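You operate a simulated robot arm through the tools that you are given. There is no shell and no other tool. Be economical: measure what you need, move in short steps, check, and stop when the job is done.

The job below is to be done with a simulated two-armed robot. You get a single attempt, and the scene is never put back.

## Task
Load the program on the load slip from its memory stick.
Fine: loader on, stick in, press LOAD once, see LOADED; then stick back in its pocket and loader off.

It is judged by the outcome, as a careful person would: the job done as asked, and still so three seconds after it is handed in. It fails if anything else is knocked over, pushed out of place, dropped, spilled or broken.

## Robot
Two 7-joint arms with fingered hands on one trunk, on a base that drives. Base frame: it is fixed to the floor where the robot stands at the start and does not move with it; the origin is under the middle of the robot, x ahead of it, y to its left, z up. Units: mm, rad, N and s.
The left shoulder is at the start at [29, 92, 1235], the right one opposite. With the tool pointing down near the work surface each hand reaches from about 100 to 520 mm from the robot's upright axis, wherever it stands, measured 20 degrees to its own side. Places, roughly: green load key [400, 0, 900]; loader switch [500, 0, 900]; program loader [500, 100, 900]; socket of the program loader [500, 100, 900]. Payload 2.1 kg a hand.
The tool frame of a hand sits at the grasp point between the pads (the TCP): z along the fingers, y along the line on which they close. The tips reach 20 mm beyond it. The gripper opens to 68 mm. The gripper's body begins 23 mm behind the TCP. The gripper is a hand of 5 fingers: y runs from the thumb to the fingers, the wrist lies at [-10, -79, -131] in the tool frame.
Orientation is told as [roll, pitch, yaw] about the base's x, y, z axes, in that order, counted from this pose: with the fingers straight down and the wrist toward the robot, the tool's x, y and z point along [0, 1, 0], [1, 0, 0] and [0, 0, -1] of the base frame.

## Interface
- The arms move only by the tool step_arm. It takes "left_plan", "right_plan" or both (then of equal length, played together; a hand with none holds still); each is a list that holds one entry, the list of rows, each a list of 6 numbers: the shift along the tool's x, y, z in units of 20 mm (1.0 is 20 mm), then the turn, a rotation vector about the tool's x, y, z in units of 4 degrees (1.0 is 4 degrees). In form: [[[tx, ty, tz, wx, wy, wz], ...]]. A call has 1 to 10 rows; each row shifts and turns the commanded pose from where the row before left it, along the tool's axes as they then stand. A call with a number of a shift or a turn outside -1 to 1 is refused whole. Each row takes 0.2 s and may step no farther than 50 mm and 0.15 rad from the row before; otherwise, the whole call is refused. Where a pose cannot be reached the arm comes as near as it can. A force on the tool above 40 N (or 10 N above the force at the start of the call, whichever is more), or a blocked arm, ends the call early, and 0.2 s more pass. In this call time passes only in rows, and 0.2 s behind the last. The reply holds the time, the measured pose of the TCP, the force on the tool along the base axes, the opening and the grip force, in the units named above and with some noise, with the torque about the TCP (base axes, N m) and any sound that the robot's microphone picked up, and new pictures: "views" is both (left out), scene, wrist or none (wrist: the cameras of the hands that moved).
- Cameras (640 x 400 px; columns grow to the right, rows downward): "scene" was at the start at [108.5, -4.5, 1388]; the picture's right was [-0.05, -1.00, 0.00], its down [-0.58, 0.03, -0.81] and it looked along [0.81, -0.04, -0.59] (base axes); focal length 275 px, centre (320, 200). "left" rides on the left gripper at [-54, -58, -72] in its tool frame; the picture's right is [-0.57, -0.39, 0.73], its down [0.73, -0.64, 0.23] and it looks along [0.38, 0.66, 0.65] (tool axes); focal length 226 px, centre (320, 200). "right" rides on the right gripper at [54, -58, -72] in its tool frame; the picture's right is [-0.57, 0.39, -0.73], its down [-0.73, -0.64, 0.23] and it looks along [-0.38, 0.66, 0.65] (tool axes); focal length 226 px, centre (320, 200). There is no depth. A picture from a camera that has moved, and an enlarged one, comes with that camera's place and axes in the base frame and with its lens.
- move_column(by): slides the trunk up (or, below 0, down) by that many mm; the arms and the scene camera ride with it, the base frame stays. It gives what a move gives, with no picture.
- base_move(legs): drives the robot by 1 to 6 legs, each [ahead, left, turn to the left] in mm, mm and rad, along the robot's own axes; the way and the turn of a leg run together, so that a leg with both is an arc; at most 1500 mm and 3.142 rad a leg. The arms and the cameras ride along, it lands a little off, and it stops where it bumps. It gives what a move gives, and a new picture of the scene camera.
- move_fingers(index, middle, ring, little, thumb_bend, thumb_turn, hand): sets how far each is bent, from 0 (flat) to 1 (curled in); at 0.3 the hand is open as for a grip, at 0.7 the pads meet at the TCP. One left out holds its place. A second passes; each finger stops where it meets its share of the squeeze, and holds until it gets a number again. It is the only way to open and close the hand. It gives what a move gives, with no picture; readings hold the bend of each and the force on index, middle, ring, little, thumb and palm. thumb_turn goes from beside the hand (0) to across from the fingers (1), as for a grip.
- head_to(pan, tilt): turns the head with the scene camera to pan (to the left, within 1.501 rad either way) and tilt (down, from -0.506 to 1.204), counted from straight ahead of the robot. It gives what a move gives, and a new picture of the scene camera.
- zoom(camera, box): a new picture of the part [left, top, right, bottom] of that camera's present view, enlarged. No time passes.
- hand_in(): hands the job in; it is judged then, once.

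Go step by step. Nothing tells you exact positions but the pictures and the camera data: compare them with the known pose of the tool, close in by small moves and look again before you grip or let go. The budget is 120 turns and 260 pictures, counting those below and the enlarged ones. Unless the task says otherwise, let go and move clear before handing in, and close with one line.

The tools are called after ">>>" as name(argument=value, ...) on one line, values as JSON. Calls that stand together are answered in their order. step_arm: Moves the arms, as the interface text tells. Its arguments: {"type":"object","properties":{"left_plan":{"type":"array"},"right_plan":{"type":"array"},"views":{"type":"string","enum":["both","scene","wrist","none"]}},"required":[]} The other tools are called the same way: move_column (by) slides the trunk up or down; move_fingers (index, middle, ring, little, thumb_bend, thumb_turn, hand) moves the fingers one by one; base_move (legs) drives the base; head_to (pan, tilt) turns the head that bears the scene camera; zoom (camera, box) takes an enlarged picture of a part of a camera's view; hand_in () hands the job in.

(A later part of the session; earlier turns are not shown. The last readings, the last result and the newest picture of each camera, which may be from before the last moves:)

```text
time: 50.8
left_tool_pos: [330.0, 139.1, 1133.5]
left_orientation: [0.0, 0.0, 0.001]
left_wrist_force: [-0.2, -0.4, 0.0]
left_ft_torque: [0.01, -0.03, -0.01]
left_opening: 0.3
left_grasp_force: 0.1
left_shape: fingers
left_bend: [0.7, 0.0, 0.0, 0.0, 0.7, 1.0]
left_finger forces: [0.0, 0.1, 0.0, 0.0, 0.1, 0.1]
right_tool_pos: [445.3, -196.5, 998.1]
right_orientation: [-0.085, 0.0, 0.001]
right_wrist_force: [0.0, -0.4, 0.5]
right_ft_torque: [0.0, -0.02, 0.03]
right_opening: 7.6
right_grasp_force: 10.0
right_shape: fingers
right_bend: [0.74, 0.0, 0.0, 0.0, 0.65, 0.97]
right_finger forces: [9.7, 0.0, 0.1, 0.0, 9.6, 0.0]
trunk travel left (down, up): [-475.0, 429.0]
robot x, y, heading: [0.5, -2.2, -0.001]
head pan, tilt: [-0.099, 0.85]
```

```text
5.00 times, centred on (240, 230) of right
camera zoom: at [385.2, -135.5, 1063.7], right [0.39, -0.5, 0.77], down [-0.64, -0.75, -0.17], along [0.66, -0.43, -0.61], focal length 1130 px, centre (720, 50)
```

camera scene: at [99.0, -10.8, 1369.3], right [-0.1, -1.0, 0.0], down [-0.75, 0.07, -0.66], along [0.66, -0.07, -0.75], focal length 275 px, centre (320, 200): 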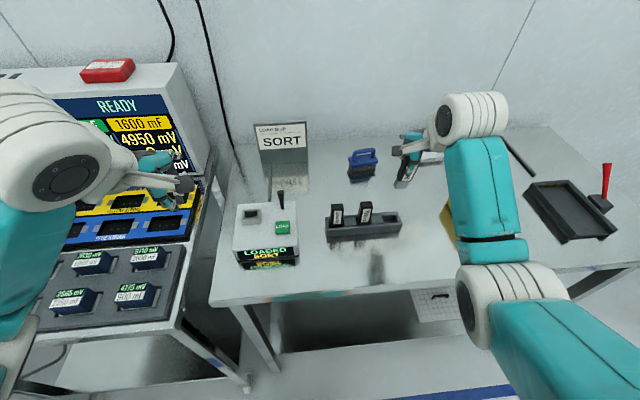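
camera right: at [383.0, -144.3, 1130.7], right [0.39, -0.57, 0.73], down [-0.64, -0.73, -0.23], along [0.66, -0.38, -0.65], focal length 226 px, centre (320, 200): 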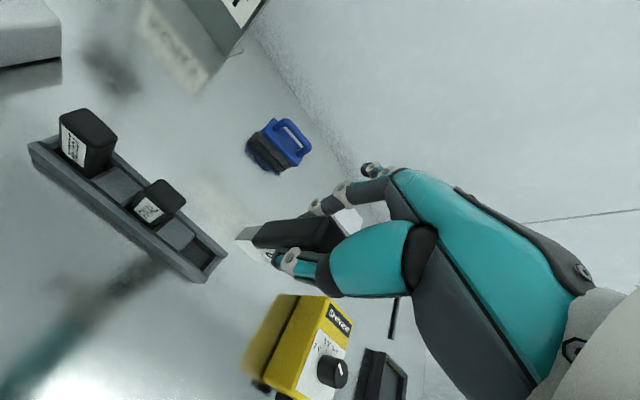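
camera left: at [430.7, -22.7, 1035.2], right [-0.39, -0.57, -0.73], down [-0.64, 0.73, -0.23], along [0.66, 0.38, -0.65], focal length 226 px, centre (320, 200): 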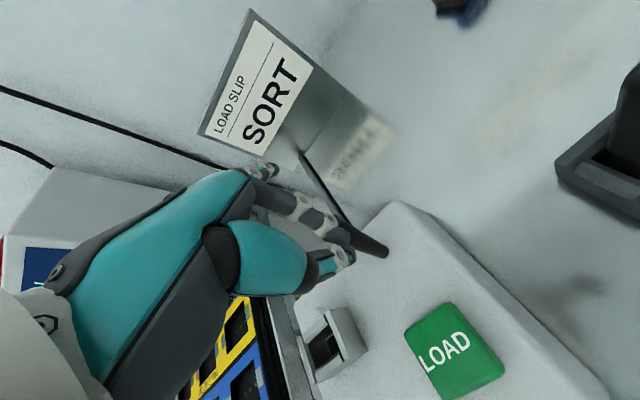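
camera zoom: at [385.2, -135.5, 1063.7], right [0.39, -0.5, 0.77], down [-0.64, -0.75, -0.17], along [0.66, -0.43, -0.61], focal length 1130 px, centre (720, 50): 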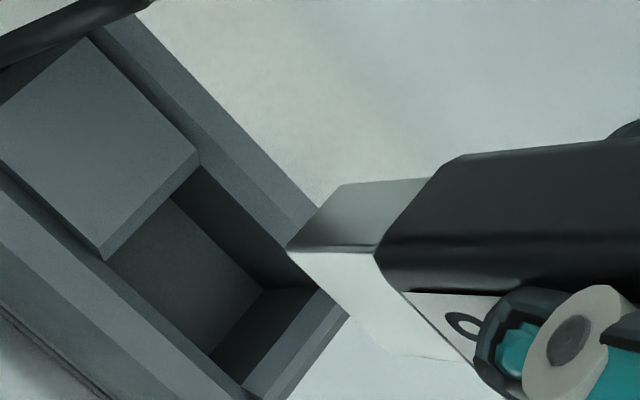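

The stick is upright now. I'll shift +3 mm in x and -1 mm in y, then go down close to the pocket.

>>> step_arm(right_plan=[[[0.03, 0.15, 0.6, 0, 0, 0], [0.04, 0, 0.6, 0, 0, 0], [0.04, 0, 0.6, 0, 0, 0]]], views="none")

>>> zoom(camera="scene", box=[375, 180, 435, 240])

>>> zoom(camera="right", box=[190, 190, 290, 270])

```text
time: 51.6
left_tool_pos: [330.6, 139.3, 1133.4]
left_orientation: [0.002, 0.0, 0.0]
left_wrist_force: [0.1, 0.1, -0.4]
left_ft_torque: [0.0, 0.02, 0.03]
left_opening: 0.0
left_grasp_force: 0.0
left_shape: fingers
left_bend: [0.7, 0.0, 0.0, 0.0, 0.7, 1.0]
left_finger forces: [0.1, 0.0, 0.0, 0.0, 0.0, 0.0]
right_tool_pos: [446.6, -196.4, 961.7]
right_orientation: [-0.085, 0.0, 0.001]
right_wrist_force: [-0.1, -0.6, 0.0]
right_ft_torque: [0.0, -0.03, -0.02]
right_opening: 7.6
right_grasp_force: 9.5
right_shape: fingers
right_bend: [0.74, 0.0, 0.0, 0.0, 0.65, 0.97]
right_finger forces: [9.6, 0.1, 0.1, 0.0, 9.6, 0.0]
trunk travel left (down, up): [-475.0, 429.0]
robot x, y, heading: [-0.9, -4.6, -0.002]
head pan, tilt: [-0.099, 0.85]
```

```text
6.67 times, centred on (405, 210) of scene
camera zoom: at [99.0, -10.7, 1369.3], right [-0.1, -1.0, 0.0], down [-0.75, 0.07, -0.66], along [0.66, -0.07, -0.75], focal length 1836 px, centre (-247, 133)
```

zoom: 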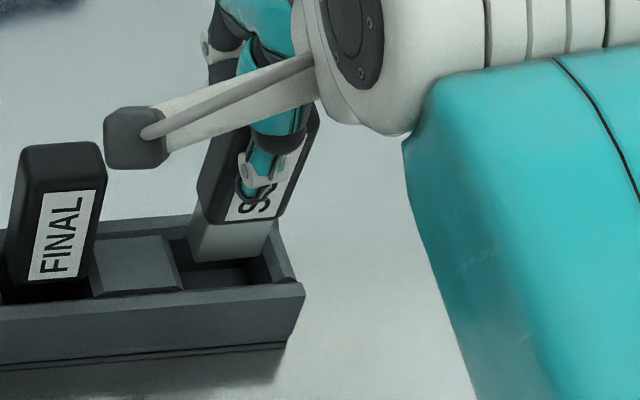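

```text
5.00 times, centred on (240, 230) of right
camera zoom: at [387.9, -136.2, 1027.6], right [0.39, -0.5, 0.77], down [-0.64, -0.75, -0.17], along [0.66, -0.43, -0.61], focal length 1130 px, centre (720, 50)
```

zoom: 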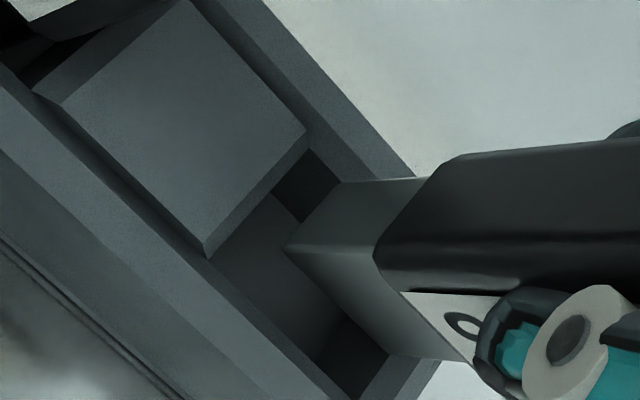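

From this view the plug needs about +4 mm in x and -2 mm in y to sit centred. I'll correct that and then go down.

>>> step_arm(right_plan=[[[-0.1, 0.2, 0, 0, 0, 0], [0.01, 0, 0.25, 0, 0, 0]]], views="none")

>>> zoom(camera="scene", box=[385, 190, 435, 240])

>>> zoom(camera="right", box=[190, 190, 290, 270])

```text
time: 52.2
left_tool_pos: [329.5, 140.1, 1133.9]
left_orientation: [0.0, -0.001, -0.002]
left_wrist_force: [-0.1, 0.2, 0.1]
left_ft_torque: [0.0, 0.0, 0.01]
left_opening: 0.2
left_grasp_force: 0.2
left_shape: fingers
left_bend: [0.7, 0.0, 0.0, 0.0, 0.7, 1.0]
left_finger forces: [0.1, 0.0, 0.0, 0.1, 0.1, 0.1]
right_tool_pos: [450.9, -199.3, 956.0]
right_orientation: [-0.084, 0.0, 0.002]
right_wrist_force: [-0.3, -0.4, 0.2]
right_ft_torque: [0.0, -0.03, -0.04]
right_opening: 7.3
right_grasp_force: 9.8
right_shape: fingers
right_bend: [0.74, 0.0, 0.0, 0.0, 0.65, 0.97]
right_finger forces: [9.7, 0.0, 0.0, 0.0, 9.7, 0.0]
trunk travel left (down, up): [-475.0, 429.0]
robot x, y, heading: [-5.8, 0.6, -0.003]
head pan, tilt: [-0.099, 0.85]
```

```text
8.00 times, centred on (410, 215) of scene
camera zoom: at [99.1, -10.7, 1369.3], right [-0.1, -1.0, 0.0], down [-0.75, 0.07, -0.66], along [0.66, -0.07, -0.75], focal length 2203 px, centre (-400, 80)
```

zoom: 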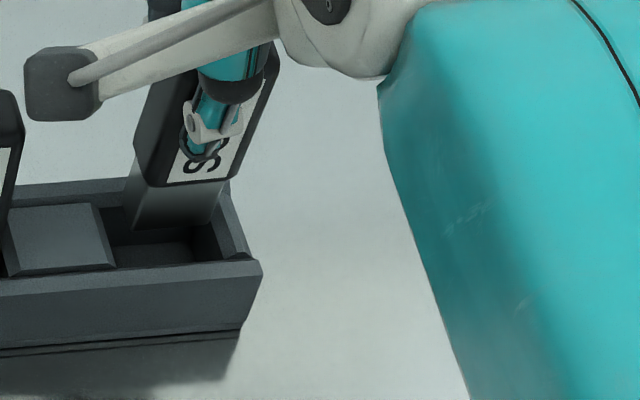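

```text
5.00 times, centred on (240, 230) of right
camera zoom: at [392.2, -138.7, 1023.0], right [0.39, -0.5, 0.77], down [-0.64, -0.75, -0.17], along [0.66, -0.43, -0.61], focal length 1130 px, centre (720, 50)
```

zoom: 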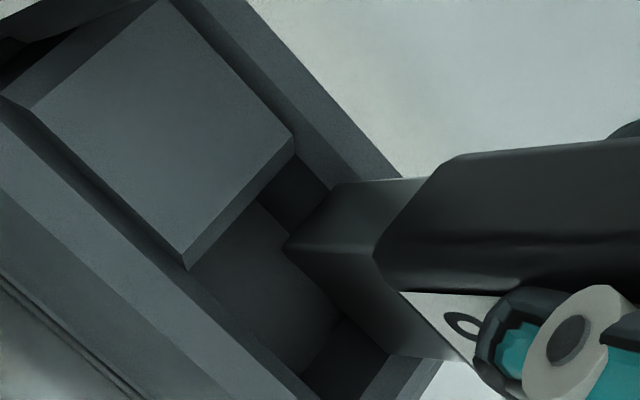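

The scene view says I overcorrected slightly, so I'll nudge +2 mm in y and -1.5 mm in x and lower it into the pocket.

>>> step_arm(right_plan=[[[0.1, -0.08, 0, 0, 0, 0], [0.015, 0, 0.2, 0, 0, 0], [0.02, 0, 0.25, 0, 0, 0]]], views="none")

>>> zoom(camera="scene", box=[385, 190, 435, 240])

>>> zoom(camera="right", box=[190, 190, 290, 270])

```text
time: 53.0
left_tool_pos: [330.7, 140.0, 1133.5]
left_orientation: [0.0, -0.001, 0.0]
left_wrist_force: [-0.9, 0.0, 0.3]
left_ft_torque: [-0.02, -0.03, -0.01]
left_opening: 0.1
left_grasp_force: 0.1
left_shape: fingers
left_bend: [0.7, 0.0, 0.0, 0.0, 0.7, 1.0]
left_finger forces: [0.0, 0.0, 0.1, 0.0, 0.0, 0.0]
right_tool_pos: [450.2, -197.1, 948.2]
right_orientation: [-0.085, -0.001, 0.001]
right_wrist_force: [0.0, 0.8, 0.5]
right_ft_torque: [-0.01, -0.01, 0.02]
right_opening: 7.5
right_grasp_force: 9.5
right_shape: fingers
right_bend: [0.74, 0.0, 0.0, 0.0, 0.65, 0.97]
right_finger forces: [9.7, 0.0, 0.0, 0.0, 9.7, 0.0]
trunk travel left (down, up): [-475.0, 429.0]
robot x, y, heading: [3.1, -3.6, -0.004]
head pan, tilt: [-0.099, 0.85]
```

```text
8.00 times, centred on (410, 215) of scene
camera zoom: at [99.0, -10.7, 1369.3], right [-0.1, -1.0, 0.0], down [-0.75, 0.07, -0.66], along [0.66, -0.07, -0.75], focal length 2203 px, centre (-400, 80)
```

zoom: 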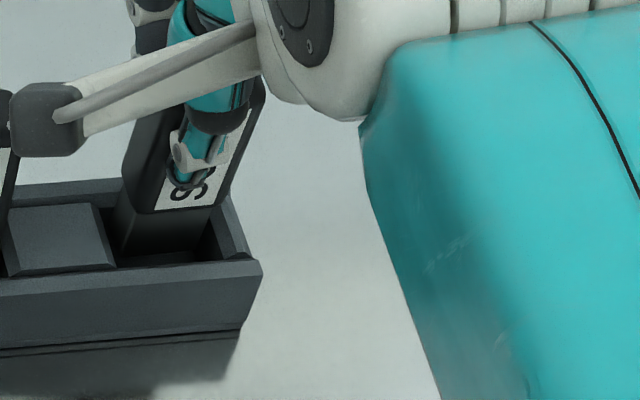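

```text
5.00 times, centred on (240, 230) of right
camera zoom: at [390.7, -136.8, 1013.7], right [0.39, -0.5, 0.77], down [-0.64, -0.75, -0.17], along [0.66, -0.43, -0.61], focal length 1130 px, centre (720, 50)
```

zoom: 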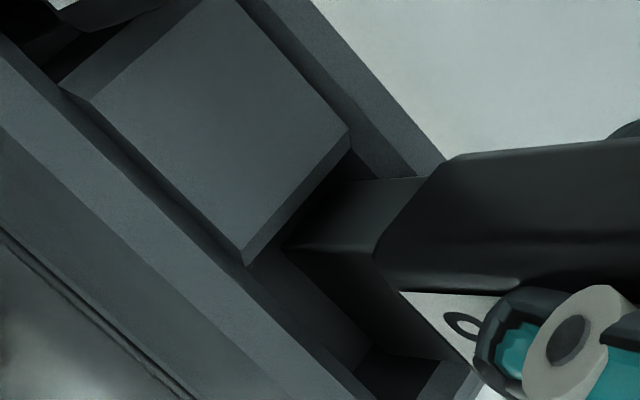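

The plug is inside the pocket with no force. I'll keep lowering.

>>> step_arm(right_plan=[[[0.013, 0, 0.15, 0, 0, 0], [0.013, 0, 0.15, 0, 0, 0], [0.013, 0, 0.15, 0, 0, 0]]], views="none")

>>> zoom(camera="scene", box=[385, 190, 435, 240])

>>> zoom(camera="right", box=[190, 190, 290, 270])

```text
time: 53.8
left_tool_pos: [330.0, 139.5, 1134.7]
left_orientation: [-0.001, 0.0, -0.001]
left_wrist_force: [0.5, 1.3, 0.6]
left_ft_torque: [0.04, 0.03, -0.01]
left_opening: 0.0
left_grasp_force: 0.0
left_shape: fingers
left_bend: [0.7, 0.0, 0.0, 0.0, 0.7, 1.0]
left_finger forces: [0.1, 0.0, 0.0, 0.0, 0.1, 0.2]
right_tool_pos: [449.7, -198.1, 937.9]
right_orientation: [-0.083, -0.002, 0.002]
right_wrist_force: [-0.1, 0.1, 0.3]
right_ft_torque: [0.01, -0.01, -0.01]
right_opening: 7.5
right_grasp_force: 9.4
right_shape: fingers
right_bend: [0.74, 0.0, 0.0, 0.0, 0.65, 0.97]
right_finger forces: [9.7, 0.0, 0.0, 0.0, 9.7, 0.0]
trunk travel left (down, up): [-475.0, 429.0]
robot x, y, heading: [1.2, -5.6, 0.001]
head pan, tilt: [-0.099, 0.85]
```

```text
8.00 times, centred on (410, 215) of scene
camera zoom: at [99.0, -10.7, 1369.3], right [-0.1, -1.0, 0.0], down [-0.75, 0.07, -0.66], along [0.66, -0.07, -0.75], focal length 2203 px, centre (-400, 80)
```

zoom: 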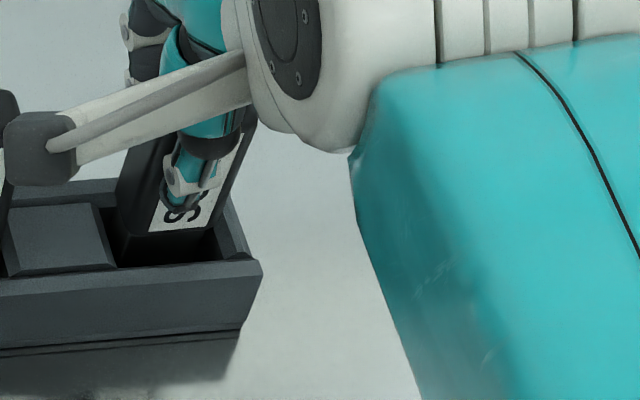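

```text
5.00 times, centred on (240, 230) of right
camera zoom: at [390.5, -136.8, 1004.5], right [0.39, -0.5, 0.77], down [-0.64, -0.75, -0.17], along [0.66, -0.43, -0.61], focal length 1130 px, centre (720, 50)
```

zoom: 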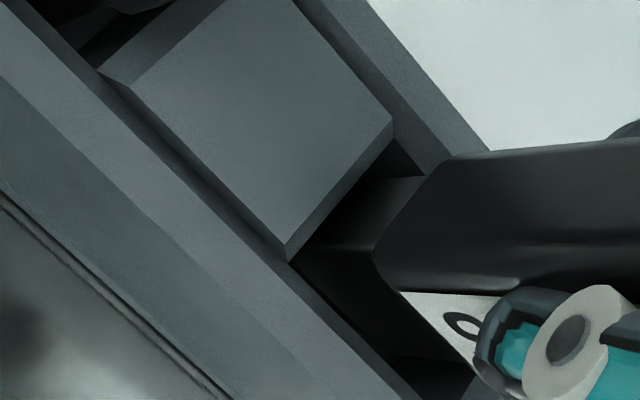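

The stick top is almost back at its original height. I'll ease down until it touches.

>>> step_arm(right_plan=[[[0.01, -0.05, 0.12, 0, 0, 0], [0.01, 0, 0.12, 0, 0, 0]]], views="none")

>>> zoom(camera="scene", box=[365, 170, 435, 240])

```text
time: 54.4
left_tool_pos: [329.8, 139.9, 1133.2]
left_orientation: [-0.001, 0.0, -0.001]
left_wrist_force: [-0.5, -0.6, -0.5]
left_ft_torque: [-0.01, -0.01, 0.0]
left_opening: 0.0
left_grasp_force: 0.1
left_shape: fingers
left_bend: [0.7, 0.0, 0.0, 0.0, 0.7, 1.0]
left_finger forces: [0.0, 0.1, 0.1, 0.0, 0.0, 0.0]
right_tool_pos: [449.0, -197.0, 934.0]
right_orientation: [-0.084, -0.001, 0.001]
right_wrist_force: [-0.3, 0.7, 0.0]
right_ft_torque: [0.0, -0.02, 0.0]
right_opening: 7.3
right_grasp_force: 10.1
right_shape: fingers
right_bend: [0.74, 0.0, 0.0, 0.0, 0.65, 0.97]
right_finger forces: [9.7, 0.0, 0.1, 0.0, 9.7, 0.0]
trunk travel left (down, up): [-475.0, 429.0]
robot x, y, heading: [0.6, -4.7, -0.001]
head pan, tilt: [-0.099, 0.85]
```

```text
5.71 times, centred on (400, 205) of scene
camera zoom: at [99.0, -10.7, 1369.3], right [-0.1, -1.0, 0.0], down [-0.75, 0.07, -0.66], along [0.66, -0.07, -0.75], focal length 1573 px, centre (-137, 171)
```

zoom: 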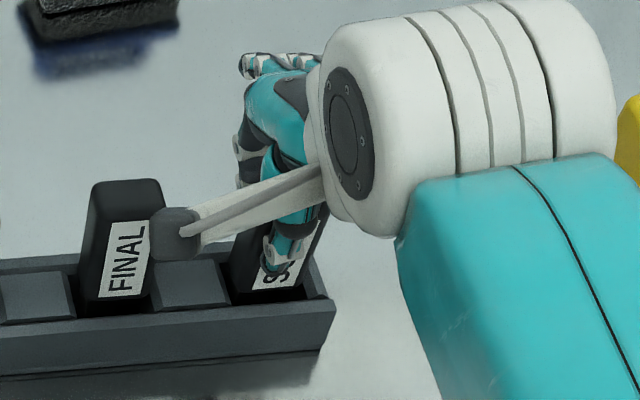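

>>> step_arm(right_plan=[[[0.01, 0, 0.12, 0, 0, 0], [0.01, 0, 0.12, 0, 0, 0], [0.01, 0, 0.1, 0, 0, 0]]], views="none")

>>> zoom(camera="scene", box=[365, 170, 435, 240])

>>> zoom(camera="right", box=[190, 190, 290, 270])

```text
time: 55.2
left_tool_pos: [329.4, 139.6, 1133.6]
left_orientation: [0.002, 0.0, 0.0]
left_wrist_force: [0.2, -0.1, 1.4]
left_ft_torque: [-0.02, -0.04, 0.02]
left_opening: 0.0
left_grasp_force: 0.1
left_shape: fingers
left_bend: [0.7, 0.0, 0.0, 0.0, 0.7, 1.0]
left_finger forces: [0.0, 0.0, 0.0, 0.1, 0.1, 0.0]
right_tool_pos: [448.7, -196.8, 929.0]
right_orientation: [-0.083, -0.003, 0.002]
right_wrist_force: [1.9, -0.6, 14.6]
right_ft_torque: [0.01, -0.01, 0.0]
right_opening: 7.1
right_grasp_force: 11.6
right_shape: fingers
right_bend: [0.75, 0.0, 0.0, 0.0, 0.65, 0.97]
right_finger forces: [13.2, 0.0, 0.0, 0.0, 11.0, 0.1]
trunk travel left (down, up): [-475.0, 429.0]
robot x, y, heading: [1.4, -1.5, -0.001]
head pan, tilt: [-0.099, 0.85]
```

```text
5.71 times, centred on (400, 205) of scene
camera zoom: at [97.8, -10.3, 1369.5], right [-0.1, -1.0, 0.0], down [-0.75, 0.07, -0.66], along [0.66, -0.07, -0.75], focal length 1573 px, centre (-137, 171)
```

zoom: 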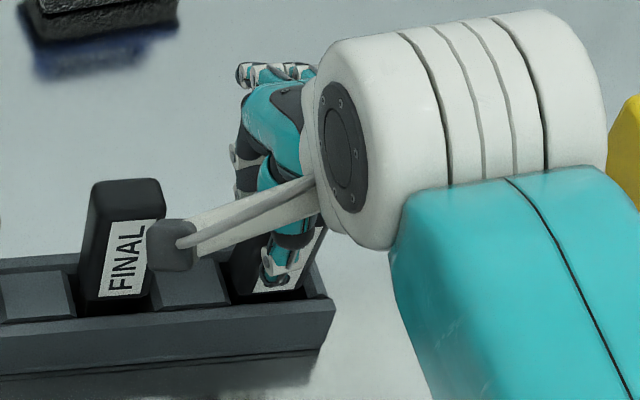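

```text
5.00 times, centred on (240, 230) of right
camera zoom: at [389.1, -136.3, 994.3], right [0.38, -0.5, 0.77], down [-0.64, -0.75, -0.17], along [0.67, -0.43, -0.61], focal length 1130 px, centre (720, 50)
```

zoom: 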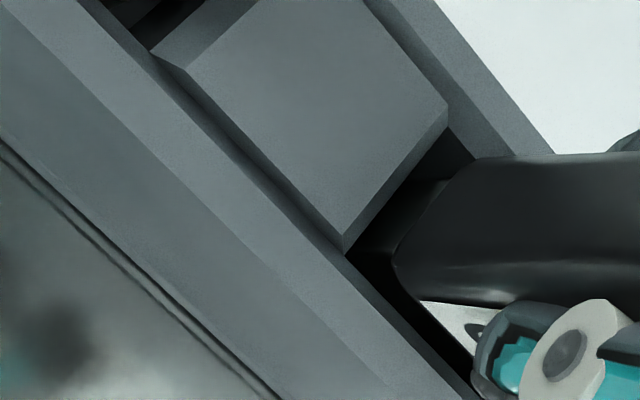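

It is seated on the pocket floor at the same plug height as originally. I'll ease the force off, let go and look.

>>> step_arm(right_plan=[[[0, 0, -0.1, 0, 0, 0]]], views="none")

>>> move_fingers(hand="right", index=0.4, thumb_bend=0.4)

>>> zoom(camera="right", box=[160, 120, 420, 320])

>>> zoom(camera="scene", box=[365, 170, 435, 240])

```text
time: 55.6
left_tool_pos: [328.8, 140.7, 1133.4]
left_orientation: [-0.001, 0.0, -0.001]
left_wrist_force: [0.0, 0.1, 0.1]
left_ft_torque: [-0.01, -0.01, 0.01]
left_opening: 0.0
left_grasp_force: 0.1
left_shape: fingers
left_bend: [0.7, 0.0, 0.0, 0.0, 0.7, 1.0]
left_finger forces: [0.0, 0.1, 0.0, 0.1, 0.1, 0.0]
right_tool_pos: [447.5, -197.4, 928.7]
right_orientation: [-0.083, -0.001, 0.002]
right_wrist_force: [0.1, -0.2, 10.7]
right_ft_torque: [0.05, -0.03, -0.02]
right_opening: 7.4
right_grasp_force: 11.1
right_shape: fingers
right_bend: [0.75, 0.0, 0.0, 0.0, 0.65, 0.97]
right_finger forces: [12.7, 0.0, 0.0, 0.1, 10.7, 0.0]
trunk travel left (down, up): [-475.0, 429.0]
robot x, y, heading: [2.1, -4.9, 0.001]
head pan, tilt: [-0.099, 0.85]
```

```text
time: 56.6
left_tool_pos: [329.4, 140.5, 1133.3]
left_orientation: [0.0, 0.001, 0.0]
left_wrist_force: [-0.4, -0.6, 0.4]
left_ft_torque: [-0.01, -0.03, 0.0]
left_opening: 0.1
left_grasp_force: 0.0
left_shape: fingers
left_bend: [0.7, 0.0, 0.0, 0.0, 0.7, 1.0]
left_finger forces: [0.1, 0.1, 0.1, 0.1, 0.0, 0.0]
right_tool_pos: [449.5, -196.6, 929.4]
right_orientation: [-0.086, 0.0, 0.002]
right_wrist_force: [-0.9, -0.9, 0.1]
right_ft_torque: [0.0, 0.03, 0.03]
right_opening: 45.2
right_grasp_force: 0.1
right_shape: fingers
right_bend: [0.4, 0.0, 0.0, 0.0, 0.4, 0.98]
right_finger forces: [0.0, 0.0, 0.1, 0.0, 0.0, 0.1]
trunk travel left (down, up): [-475.0, 429.0]
robot x, y, heading: [-3.5, -2.8, -0.002]
head pan, tilt: [-0.099, 0.85]
```

```text
2.00 times, centred on (290, 220) of right
camera zoom: at [389.6, -136.6, 995.0], right [0.39, -0.5, 0.77], down [-0.64, -0.75, -0.17], along [0.66, -0.43, -0.61], focal length 452 px, centre (380, 160)
```

zoom: 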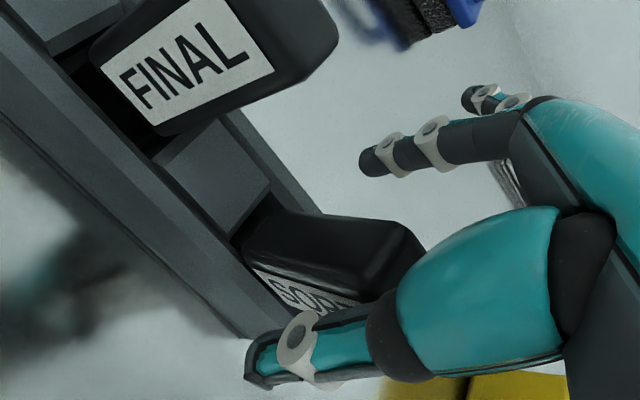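

```text
5.71 times, centred on (400, 205) of scene
camera zoom: at [99.0, -10.7, 1369.3], right [-0.1, -1.0, 0.0], down [-0.75, 0.07, -0.66], along [0.66, -0.07, -0.75], focal length 1573 px, centre (-137, 171)
```

zoom: 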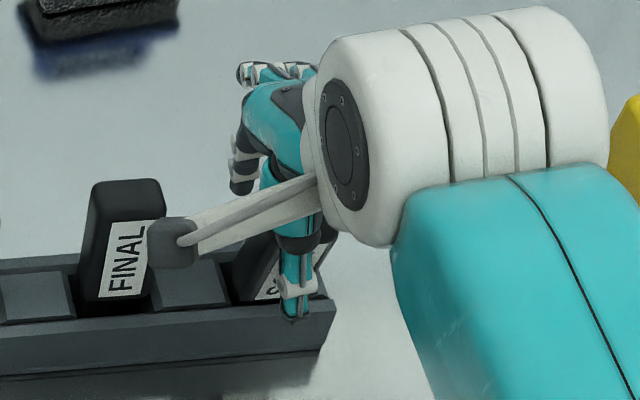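

>>> step_arm(right_plan=[[[-0.04, 0, -0.5, 0, 0, 0], [-0.08, 0, -1, 0, 0, 0], [-0.08, 0, -1, 0, 0, 0], [-0.08, 0, -1, 0, 0, 0], [-0.08, 0, -1, 0, 0, 0], [-0.08, 0, -1, 0, 0.6, 0], [0, -0.5, -1, 0, 0.6, 0], [0, -0.8, -1, 0, 0, 0], [0, -1, 0, 0, 0, 0]]], views="both")

>>> zoom(camera="scene", box=[310, 180, 420, 250])

>>> zoom(camera="scene", box=[220, 180, 310, 280])

```text
time: 58.6
left_tool_pos: [329.1, 139.6, 1134.3]
left_orientation: [0.0, -0.001, -0.001]
left_wrist_force: [0.4, 0.2, 0.1]
left_ft_torque: [-0.01, -0.02, -0.01]
left_opening: 0.0
left_grasp_force: 0.0
left_shape: fingers
left_bend: [0.7, 0.0, 0.0, 0.0, 0.7, 1.0]
left_finger forces: [0.0, 0.0, 0.1, 0.0, 0.0, 0.0]
right_tool_pos: [403.0, -196.3, 1079.4]
right_orientation: [0.0, 0.001, 0.003]
right_wrist_force: [-0.3, -1.3, 0.5]
right_ft_torque: [0.02, -0.01, 0.05]
right_opening: 45.8
right_grasp_force: 0.0
right_shape: fingers
right_bend: [0.4, 0.0, 0.0, 0.0, 0.4, 0.98]
right_finger forces: [0.0, 0.1, 0.1, 0.1, 0.1, 0.1]
trunk travel left (down, up): [-475.0, 429.0]
robot x, y, heading: [2.2, -5.6, -0.001]
head pan, tilt: [-0.099, 0.85]
camera scene: at [98.9, -10.7, 1369.3], right [-0.1, -1.0, 0.0], down [-0.75, 0.07, -0.66], along [0.66, -0.07, -0.75], focal length 275 px, centre (320, 200)
camera right: at [343.5, -141.3, 1150.6], right [0.39, -0.57, 0.73], down [-0.64, -0.73, -0.23], along [0.66, -0.38, -0.65], focal length 226 px, centre (320, 200)
```

scene: 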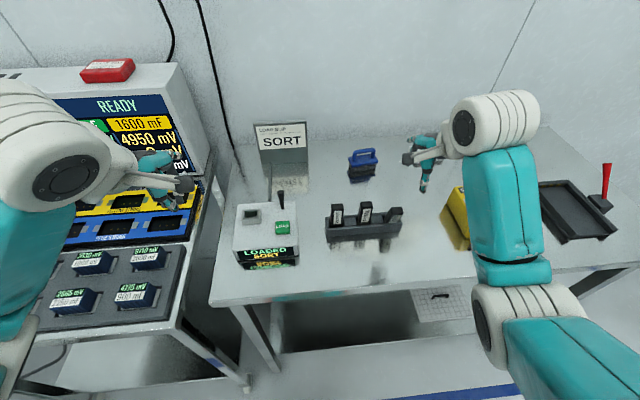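
right: 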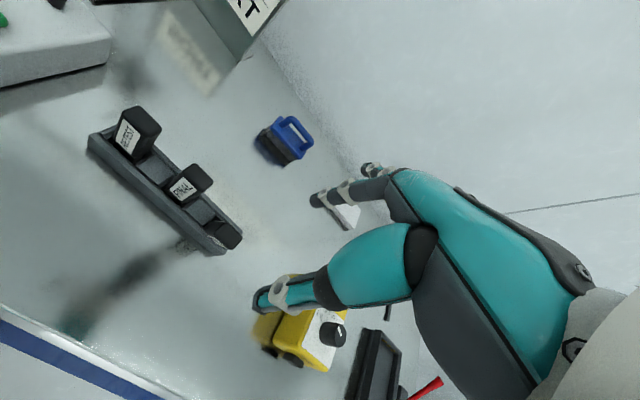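

```text
5.71 times, centred on (365, 215) of scene
camera zoom: at [98.9, -10.7, 1369.3], right [-0.1, -1.0, 0.0], down [-0.75, 0.07, -0.66], along [0.66, -0.07, -0.75], focal length 1573 px, centre (63, 114)
```

zoom: 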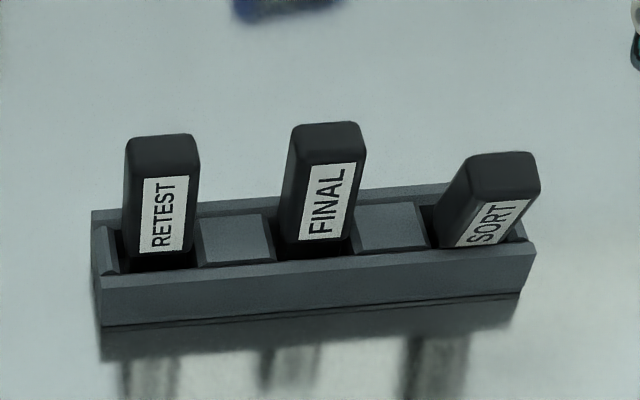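

```text
4.00 times, centred on (265, 230) of scene
camera zoom: at [98.9, -10.7, 1369.3], right [-0.1, -1.0, 0.0], down [-0.75, 0.07, -0.66], along [0.66, -0.07, -0.75], focal length 1101 px, centre (540, 80)
```

zoom: 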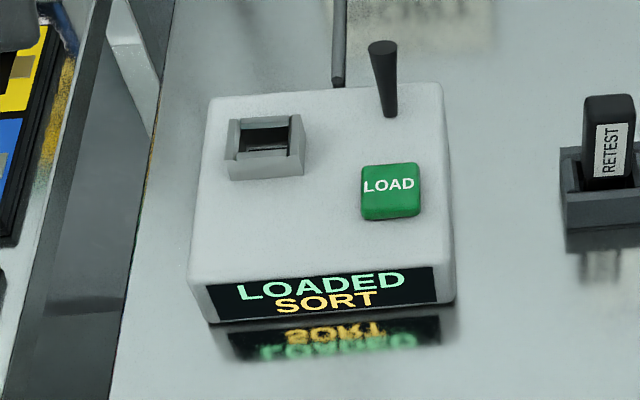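

The SORT stick is in its pocket but leaning, unlike its neighbours. I'll look closer.

>>> zoom(camera="right", box=[160, 150, 260, 270])

>>> zoom(camera="scene", box=[380, 195, 412, 235])

```text
3.33 times, centred on (210, 210) of right
camera zoom: at [343.5, -141.3, 1150.6], right [0.39, -0.57, 0.73], down [-0.64, -0.73, -0.23], along [0.66, -0.38, -0.65], focal length 754 px, centre (687, 167)
```

zoom: 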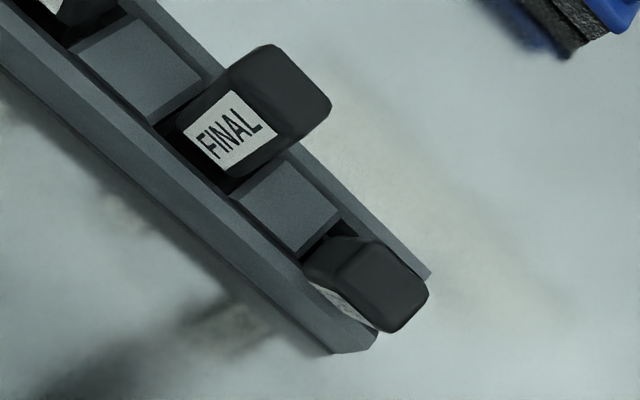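

```text
10.00 times, centred on (396, 215) of scene
camera zoom: at [98.9, -10.7, 1369.3], right [-0.1, -1.0, 0.0], down [-0.75, 0.07, -0.66], along [0.66, -0.07, -0.75], focal length 2753 px, centre (-440, 50)
```

zoom: 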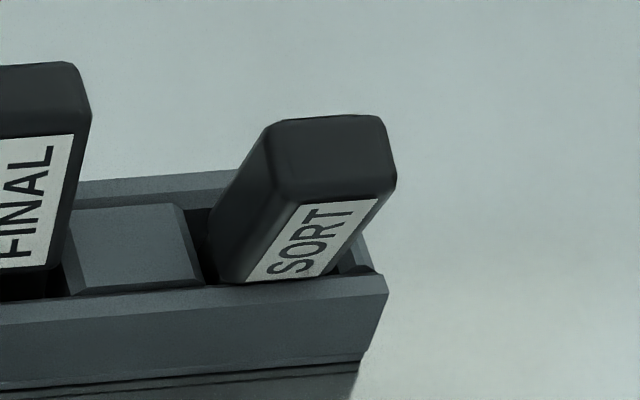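

The stick leans about 15° toward the robot inside its loose pocket, while its neighbours stand upright. I'll bring the open hand around it and stand it up.

>>> move_fingers(hand="right", index=0.3, thumb_bend=0.3)

>>> step_arm(right_plan=[[[0, 0.85, 0.5, 0, 0, 0], [0, 0.85, 0.9, 0, 0, 0], [0, 0, 0.9, 0, 0, 0], [0, 0, 0.9, 0, 0, 0], [0, 0, 0.9, 0, 0, 0]]], views="none")

>>> zoom(camera="right", box=[160, 120, 420, 320])

>>> zoom(camera="scene", box=[365, 160, 435, 240])

```text
time: 59.6
left_tool_pos: [330.9, 139.8, 1133.1]
left_orientation: [0.001, 0.001, 0.0]
left_wrist_force: [-0.2, -0.3, -0.6]
left_ft_torque: [0.02, 0.0, -0.01]
left_opening: 0.0
left_grasp_force: 0.0
left_shape: fingers
left_bend: [0.7, 0.0, 0.0, 0.0, 0.7, 1.0]
left_finger forces: [0.0, 0.1, 0.0, 0.1, 0.0, 0.1]
right_tool_pos: [401.5, -195.7, 1079.3]
right_orientation: [-0.002, 0.0, 0.001]
right_wrist_force: [-0.2, 1.0, 0.2]
right_ft_torque: [-0.03, 0.01, 0.03]
right_opening: 62.2
right_grasp_force: 0.1
right_shape: fingers
right_bend: [0.3, 0.0, 0.0, 0.0, 0.3, 0.98]
right_finger forces: [0.1, 0.0, 0.0, 0.0, 0.0, 0.1]
trunk travel left (down, up): [-475.0, 429.0]
robot x, y, heading: [-0.4, -3.4, -0.005]
head pan, tilt: [-0.099, 0.85]
```

```text
time: 60.8
left_tool_pos: [329.7, 139.2, 1133.5]
left_orientation: [0.0, -0.001, 0.002]
left_wrist_force: [0.3, 0.5, 0.7]
left_ft_torque: [0.02, 0.03, 0.02]
left_opening: 0.0
left_grasp_force: 0.0
left_shape: fingers
left_bend: [0.7, 0.0, 0.0, 0.0, 0.7, 1.0]
left_finger forces: [0.0, 0.1, 0.1, 0.0, 0.0, 0.0]
right_tool_pos: [437.0, -195.2, 997.2]
right_orientation: [0.0, 0.0, 0.002]
right_wrist_force: [0.0, -0.6, -0.2]
right_ft_torque: [-0.03, 0.02, 0.02]
right_opening: 62.2
right_grasp_force: 0.1
right_shape: fingers
right_bend: [0.3, 0.0, 0.0, 0.0, 0.3, 0.98]
right_finger forces: [0.1, 0.1, 0.0, 0.0, 0.0, 0.1]
trunk travel left (down, up): [-475.0, 429.0]
robot x, y, heading: [1.6, -4.9, 0.003]
head pan, tilt: [-0.099, 0.85]
```

```text
2.00 times, centred on (290, 220) of right
camera zoom: at [378.1, -140.9, 1068.5], right [0.39, -0.57, 0.73], down [-0.64, -0.73, -0.23], along [0.66, -0.38, -0.65], focal length 452 px, centre (380, 160)
```

zoom: 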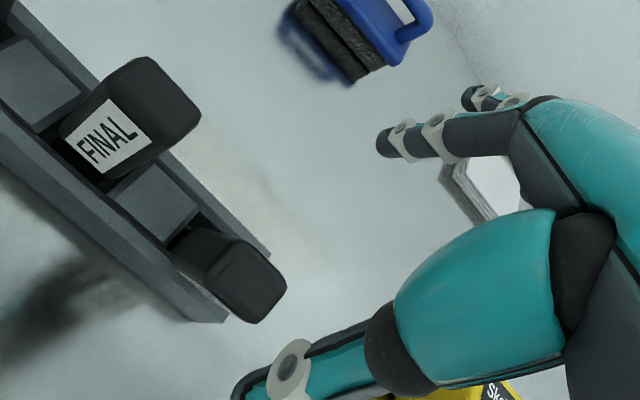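

```text
5.00 times, centred on (400, 200) of scene
camera zoom: at [99.0, -10.7, 1369.3], right [-0.1, -1.0, 0.0], down [-0.75, 0.07, -0.66], along [0.66, -0.07, -0.75], focal length 1377 px, centre (-80, 200)
```

zoom: 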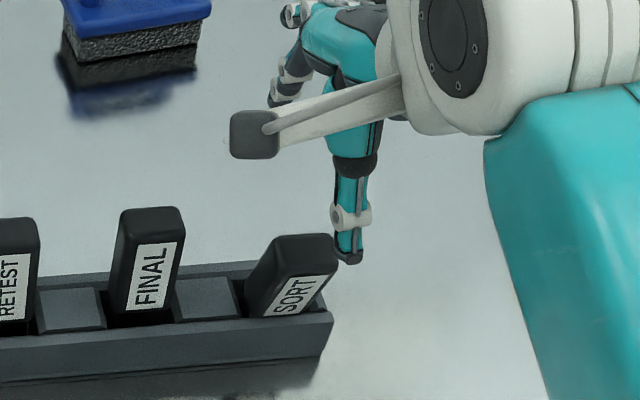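

>>> step_arm(right_plan=[[[-0.25, 0, 0.9, 0, 0, 0], [0, 0, 0.9, 0, 0, 0], [0, 0, 0.85, 0, 0, 0]]], views="none")

>>> move_fingers(hand="right", index=0.5, thumb_bend=0.5)

>>> zoom(camera="right", box=[160, 120, 420, 320])

>>> zoom(camera="scene", box=[365, 160, 435, 240])

```text
time: 61.6
left_tool_pos: [328.9, 140.5, 1133.9]
left_orientation: [0.0, 0.001, 0.0]
left_wrist_force: [0.5, 0.6, -0.3]
left_ft_torque: [-0.04, 0.02, -0.01]
left_opening: 0.0
left_grasp_force: 0.1
left_shape: fingers
left_bend: [0.7, 0.0, 0.0, 0.0, 0.7, 1.0]
left_finger forces: [0.0, 0.1, 0.1, 0.1, 0.0, 0.0]
right_tool_pos: [438.0, -201.7, 944.1]
right_orientation: [-0.002, 0.001, 0.002]
right_wrist_force: [-0.3, -0.7, 0.4]
right_ft_torque: [-0.02, -0.02, 0.01]
right_opening: 62.2
right_grasp_force: 0.0
right_shape: fingers
right_bend: [0.3, 0.0, 0.0, 0.0, 0.3, 0.98]
right_finger forces: [0.1, 0.1, 0.0, 0.0, 0.0, 0.0]
trunk travel left (down, up): [-475.0, 429.0]
robot x, y, heading: [-0.1, -3.0, 0.003]
head pan, tilt: [-0.099, 0.85]
```

```text
time: 62.6
left_tool_pos: [329.7, 139.4, 1133.4]
left_orientation: [0.001, -0.001, 0.001]
left_wrist_force: [0.6, 0.7, 0.4]
left_ft_torque: [0.0, 0.03, 0.04]
left_opening: 0.1
left_grasp_force: 0.1
left_shape: fingers
left_bend: [0.7, 0.0, 0.0, 0.0, 0.7, 1.0]
left_finger forces: [0.1, 0.1, 0.1, 0.0, 0.1, 0.0]
right_tool_pos: [435.7, -202.1, 944.9]
right_orientation: [0.001, -0.001, 0.001]
right_wrist_force: [-0.7, 0.0, -0.1]
right_ft_torque: [-0.03, 0.0, -0.02]
right_opening: 29.4
right_grasp_force: 0.0
right_shape: fingers
right_bend: [0.5, 0.0, 0.0, 0.0, 0.5, 0.98]
right_finger forces: [0.0, 0.0, 0.0, 0.0, 0.1, 0.0]
trunk travel left (down, up): [-475.0, 429.0]
robot x, y, heading: [-0.4, -2.2, 0.001]
head pan, tilt: [-0.099, 0.85]
```

```text
2.00 times, centred on (290, 220) of right
camera zoom: at [377.7, -146.5, 1015.3], right [0.39, -0.57, 0.73], down [-0.64, -0.73, -0.23], along [0.66, -0.38, -0.65], focal length 452 px, centre (380, 160)
```

zoom: 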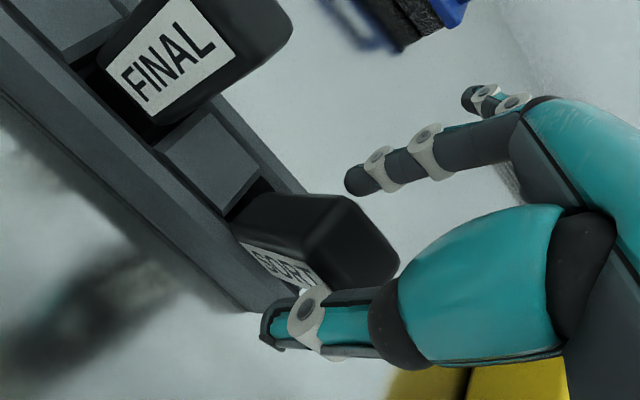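

```text
5.00 times, centred on (400, 200) of scene
camera zoom: at [99.0, -10.7, 1369.3], right [-0.1, -1.0, 0.0], down [-0.75, 0.07, -0.66], along [0.66, -0.07, -0.75], focal length 1377 px, centre (-80, 200)
```

zoom: 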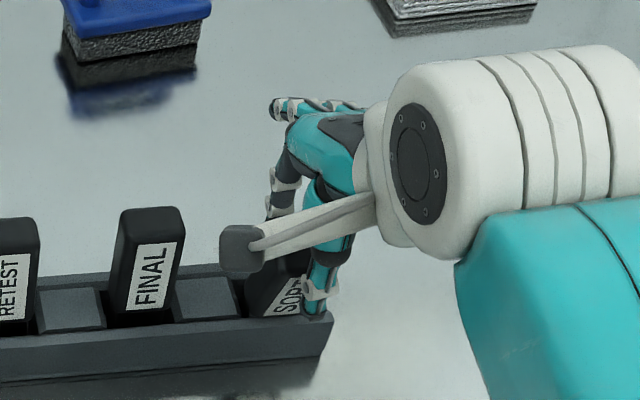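

I'll push the top away with the thumb in small steps.

>>> step_arm(right_plan=[[[0.1, 0.25, 0, 0, 0, 0], [0, 0.25, 0, 0, 0, 0]]], views="none")

>>> zoom(camera="right", box=[160, 120, 420, 320])

```text
time: 63.2
left_tool_pos: [331.2, 139.5, 1133.7]
left_orientation: [-0.001, 0.002, -0.002]
left_wrist_force: [-0.3, 0.0, -1.5]
left_ft_torque: [0.01, 0.0, -0.02]
left_opening: 0.2
left_grasp_force: 0.0
left_shape: fingers
left_bend: [0.7, 0.0, 0.0, 0.0, 0.7, 1.0]
left_finger forces: [0.0, 0.1, 0.1, 0.1, 0.0, 0.0]
right_tool_pos: [447.0, -199.7, 943.5]
right_orientation: [0.0, 0.0, 0.002]
right_wrist_force: [0.1, 1.1, 0.7]
right_ft_torque: [0.01, 0.03, -0.01]
right_opening: 29.2
right_grasp_force: 0.1
right_shape: fingers
right_bend: [0.5, 0.0, 0.0, 0.0, 0.5, 0.98]
right_finger forces: [0.1, 0.0, 0.1, 0.0, 0.0, 0.0]
trunk travel left (down, up): [-475.0, 429.0]
robot x, y, heading: [-1.0, -3.4, 0.0]
head pan, tilt: [-0.099, 0.85]
```

```text
2.00 times, centred on (290, 220) of right
camera zoom: at [388.1, -144.1, 1015.0], right [0.39, -0.57, 0.73], down [-0.64, -0.73, -0.23], along [0.66, -0.38, -0.65], focal length 452 px, centre (380, 160)
```

zoom: 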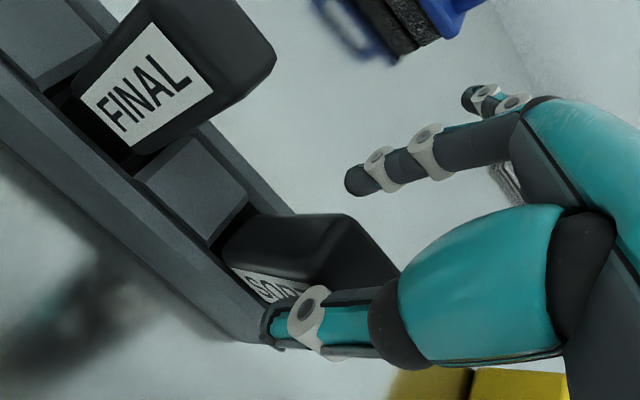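

>>> step_arm(right_plan=[[[0, 0.2, 0, 0, 0, 0], [0, 0.2, 0, 0, 0, 0]]], views="none")

>>> zoom(camera="right", box=[160, 120, 420, 320])

>>> zoom(camera="scene", box=[365, 160, 435, 240])

```text
time: 63.8
left_tool_pos: [329.1, 140.2, 1132.0]
left_orientation: [0.0, 0.001, 0.0]
left_wrist_force: [0.0, 0.0, 0.6]
left_ft_torque: [0.02, 0.04, 0.05]
left_opening: 0.0
left_grasp_force: 0.1
left_shape: fingers
left_bend: [0.7, 0.0, 0.0, 0.0, 0.7, 1.0]
left_finger forces: [0.0, 0.1, 0.0, 0.1, 0.0, 0.1]
right_tool_pos: [454.4, -200.0, 942.7]
right_orientation: [0.0, 0.002, 0.001]
right_wrist_force: [1.2, -0.1, 0.6]
right_ft_torque: [0.01, -0.03, 0.01]
right_opening: 29.6
right_grasp_force: 0.0
right_shape: fingers
right_bend: [0.5, 0.0, 0.0, 0.0, 0.5, 0.98]
right_finger forces: [0.1, 0.0, 0.1, 0.0, 0.0, 0.1]
trunk travel left (down, up): [-475.0, 429.0]
robot x, y, heading: [-2.2, -3.2, 0.0]
head pan, tilt: [-0.099, 0.85]
```

```text
2.00 times, centred on (290, 220) of right
camera zoom: at [395.9, -144.3, 1015.0], right [0.39, -0.57, 0.73], down [-0.64, -0.73, -0.23], along [0.66, -0.38, -0.65], focal length 452 px, centre (380, 160)
```

zoom: 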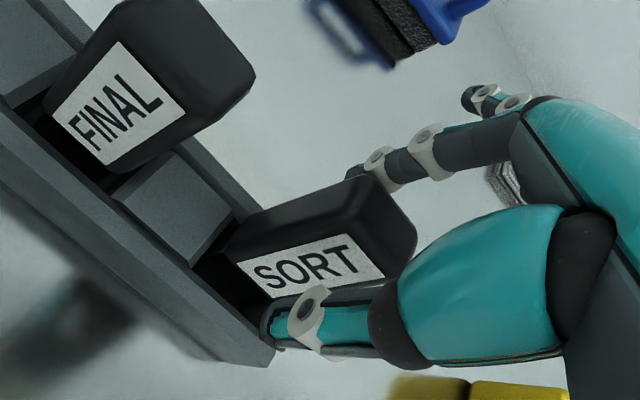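

```text
5.00 times, centred on (400, 200) of scene
camera zoom: at [99.1, -10.7, 1369.3], right [-0.1, -1.0, 0.0], down [-0.75, 0.07, -0.66], along [0.66, -0.07, -0.75], focal length 1377 px, centre (-80, 200)
```

zoom: 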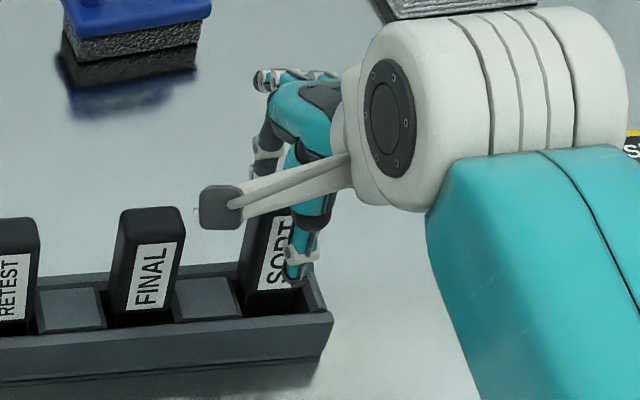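

It has tipped up. I'll back the thumb off 5 mm and see whether it stands.

>>> step_arm(right_plan=[[[0, -0.3, 0, 0, 0, 0], [0, 0, 0, 0, 0, 0]]], views="none")

>>> zoom(camera="right", box=[160, 120, 420, 320])

```text
time: 64.4
left_tool_pos: [330.2, 139.5, 1134.1]
left_orientation: [0.0, 0.0, 0.0]
left_wrist_force: [0.4, -0.4, 0.1]
left_ft_torque: [-0.01, 0.01, 0.02]
left_opening: 0.0
left_grasp_force: 0.1
left_shape: fingers
left_bend: [0.7, 0.0, 0.0, 0.0, 0.7, 1.0]
left_finger forces: [0.1, 0.0, 0.0, 0.1, 0.0, 0.1]
right_tool_pos: [448.2, -199.9, 944.4]
right_orientation: [-0.002, 0.0, 0.001]
right_wrist_force: [0.0, -0.6, 0.1]
right_ft_torque: [0.0, 0.0, 0.0]
right_opening: 29.5
right_grasp_force: 0.0
right_shape: fingers
right_bend: [0.5, 0.0, 0.0, 0.0, 0.5, 0.98]
right_finger forces: [0.0, 0.0, 0.1, 0.0, 0.1, 0.1]
trunk travel left (down, up): [-475.0, 429.0]
robot x, y, heading: [-0.2, -2.7, 0.004]
head pan, tilt: [-0.099, 0.85]
```

```text
2.00 times, centred on (290, 220) of right
camera zoom: at [389.8, -144.3, 1015.2], right [0.39, -0.57, 0.73], down [-0.64, -0.73, -0.23], along [0.66, -0.38, -0.65], focal length 452 px, centre (380, 160)
```

zoom: 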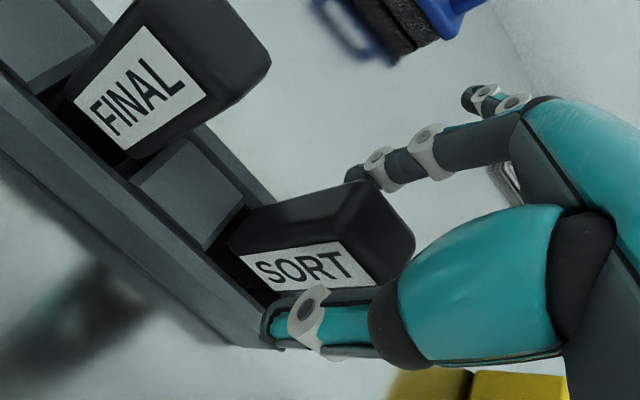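

>>> move_fingers(hand="right", index=0.25, thumb_bend=0.3)

>>> zoom(camera="right", box=[160, 120, 420, 320])

>>> zoom(camera="scene", box=[365, 160, 435, 240])

```text
time: 65.4
left_tool_pos: [330.6, 139.0, 1132.6]
left_orientation: [-0.001, 0.0, 0.0]
left_wrist_force: [0.7, 0.1, -0.1]
left_ft_torque: [0.0, 0.02, 0.04]
left_opening: 0.0
left_grasp_force: 0.0
left_shape: fingers
left_bend: [0.7, 0.0, 0.0, 0.0, 0.7, 1.0]
left_finger forces: [0.0, 0.0, 0.0, 0.0, 0.1, 0.1]
right_tool_pos: [448.1, -198.9, 944.1]
right_orientation: [-0.002, 0.0, 0.001]
right_wrist_force: [-0.5, 0.5, 0.7]
right_ft_torque: [0.05, 0.0, -0.02]
right_opening: 67.1
right_grasp_force: 0.1
right_shape: fingers
right_bend: [0.25, 0.0, 0.0, 0.0, 0.3, 0.98]
right_finger forces: [0.0, 0.0, 0.1, 0.0, 0.1, 0.1]
trunk travel left (down, up): [-475.0, 429.0]
robot x, y, heading: [0.7, -4.0, -0.001]
head pan, tilt: [-0.099, 0.85]
```

```text
2.00 times, centred on (290, 220) of right
camera zoom: at [389.9, -144.4, 1015.2], right [0.39, -0.57, 0.73], down [-0.64, -0.73, -0.23], along [0.66, -0.38, -0.65], focal length 452 px, centre (380, 160)
```

zoom: 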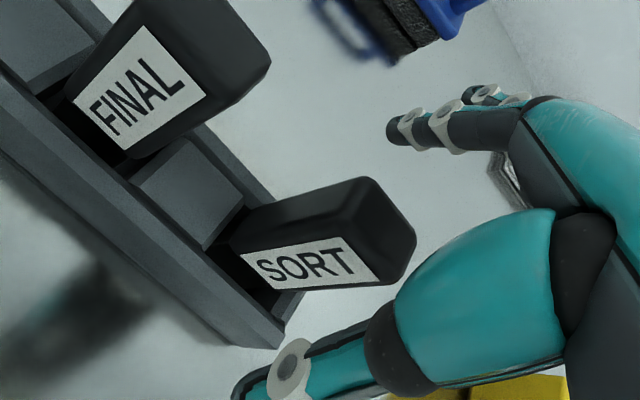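

```text
5.00 times, centred on (400, 200) of scene
camera zoom: at [99.0, -10.7, 1369.3], right [-0.1, -1.0, 0.0], down [-0.75, 0.07, -0.66], along [0.66, -0.07, -0.75], focal length 1377 px, centre (-80, 200)
```

zoom: 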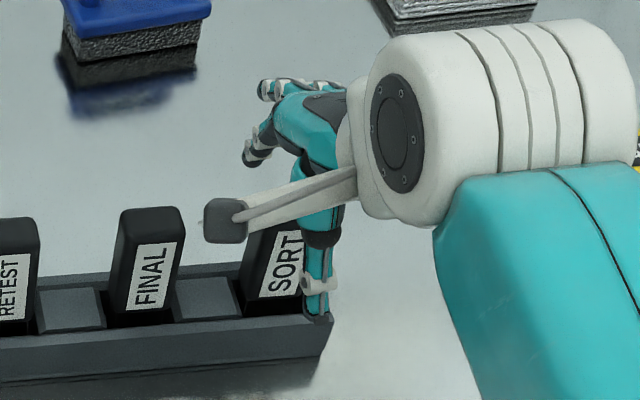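

It stands on its own now. I'll go straight up and compare with its neighbours.

>>> step_arm(right_plan=[[[0, 0, -0.7, 0, 0, 0], [0, 0, -1, 0, 0, 0], [0, 0, -1, 0, 0, 0], [0, 0, -1, 0, 0, 0], [0, -0.5, -1, 0, 0, 0], [0, -0.8, -1, 0, 0, 0], [0, -1, -1, 0, 0, 0]]], views="none")

>>> zoom(camera="right", box=[80, 80, 300, 280])

>>> zoom(camera="scene", box=[310, 180, 420, 250])

```text
time: 67.0
left_tool_pos: [330.2, 140.7, 1133.3]
left_orientation: [-0.003, -0.001, 0.0]
left_wrist_force: [-0.3, 1.1, -0.3]
left_ft_torque: [-0.01, 0.0, -0.02]
left_opening: 0.1
left_grasp_force: 0.0
left_shape: fingers
left_bend: [0.7, 0.0, 0.0, 0.0, 0.7, 1.0]
left_finger forces: [0.1, 0.0, 0.0, 0.0, 0.0, 0.1]
right_tool_pos: [402.7, -199.7, 1078.7]
right_orientation: [-0.001, -0.003, 0.002]
right_wrist_force: [-0.4, 0.4, -1.1]
right_ft_torque: [0.02, 0.01, -0.03]
right_opening: 67.2
right_grasp_force: 0.1
right_shape: fingers
right_bend: [0.25, 0.0, 0.0, 0.0, 0.3, 0.98]
right_finger forces: [0.1, 0.1, 0.1, 0.0, 0.0, 0.0]
trunk travel left (down, up): [-475.0, 429.0]
robot x, y, heading: [-1.6, -3.8, -0.0]
head pan, tilt: [-0.099, 0.85]
```

```text
2.00 times, centred on (190, 180) of right
camera zoom: at [343.8, -144.3, 1150.4], right [0.39, -0.57, 0.73], down [-0.64, -0.73, -0.23], along [0.66, -0.38, -0.65], focal length 452 px, centre (580, 240)
```

zoom: 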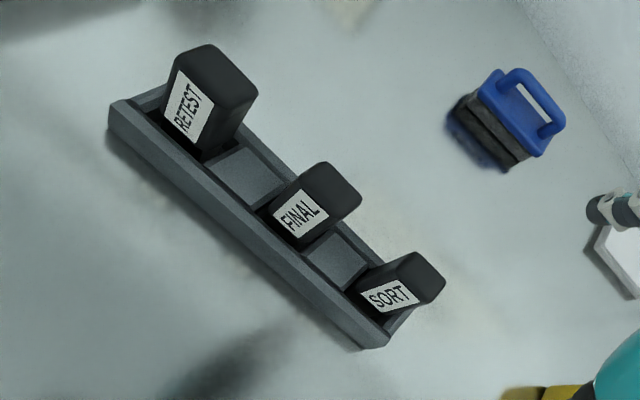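

```text
5.71 times, centred on (365, 215) of scene
camera zoom: at [98.9, -10.7, 1369.3], right [-0.1, -1.0, 0.0], down [-0.75, 0.07, -0.66], along [0.66, -0.07, -0.75], focal length 1573 px, centre (63, 114)
```

zoom: 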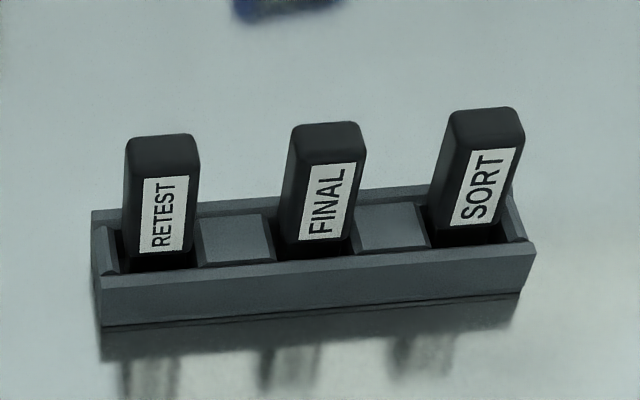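

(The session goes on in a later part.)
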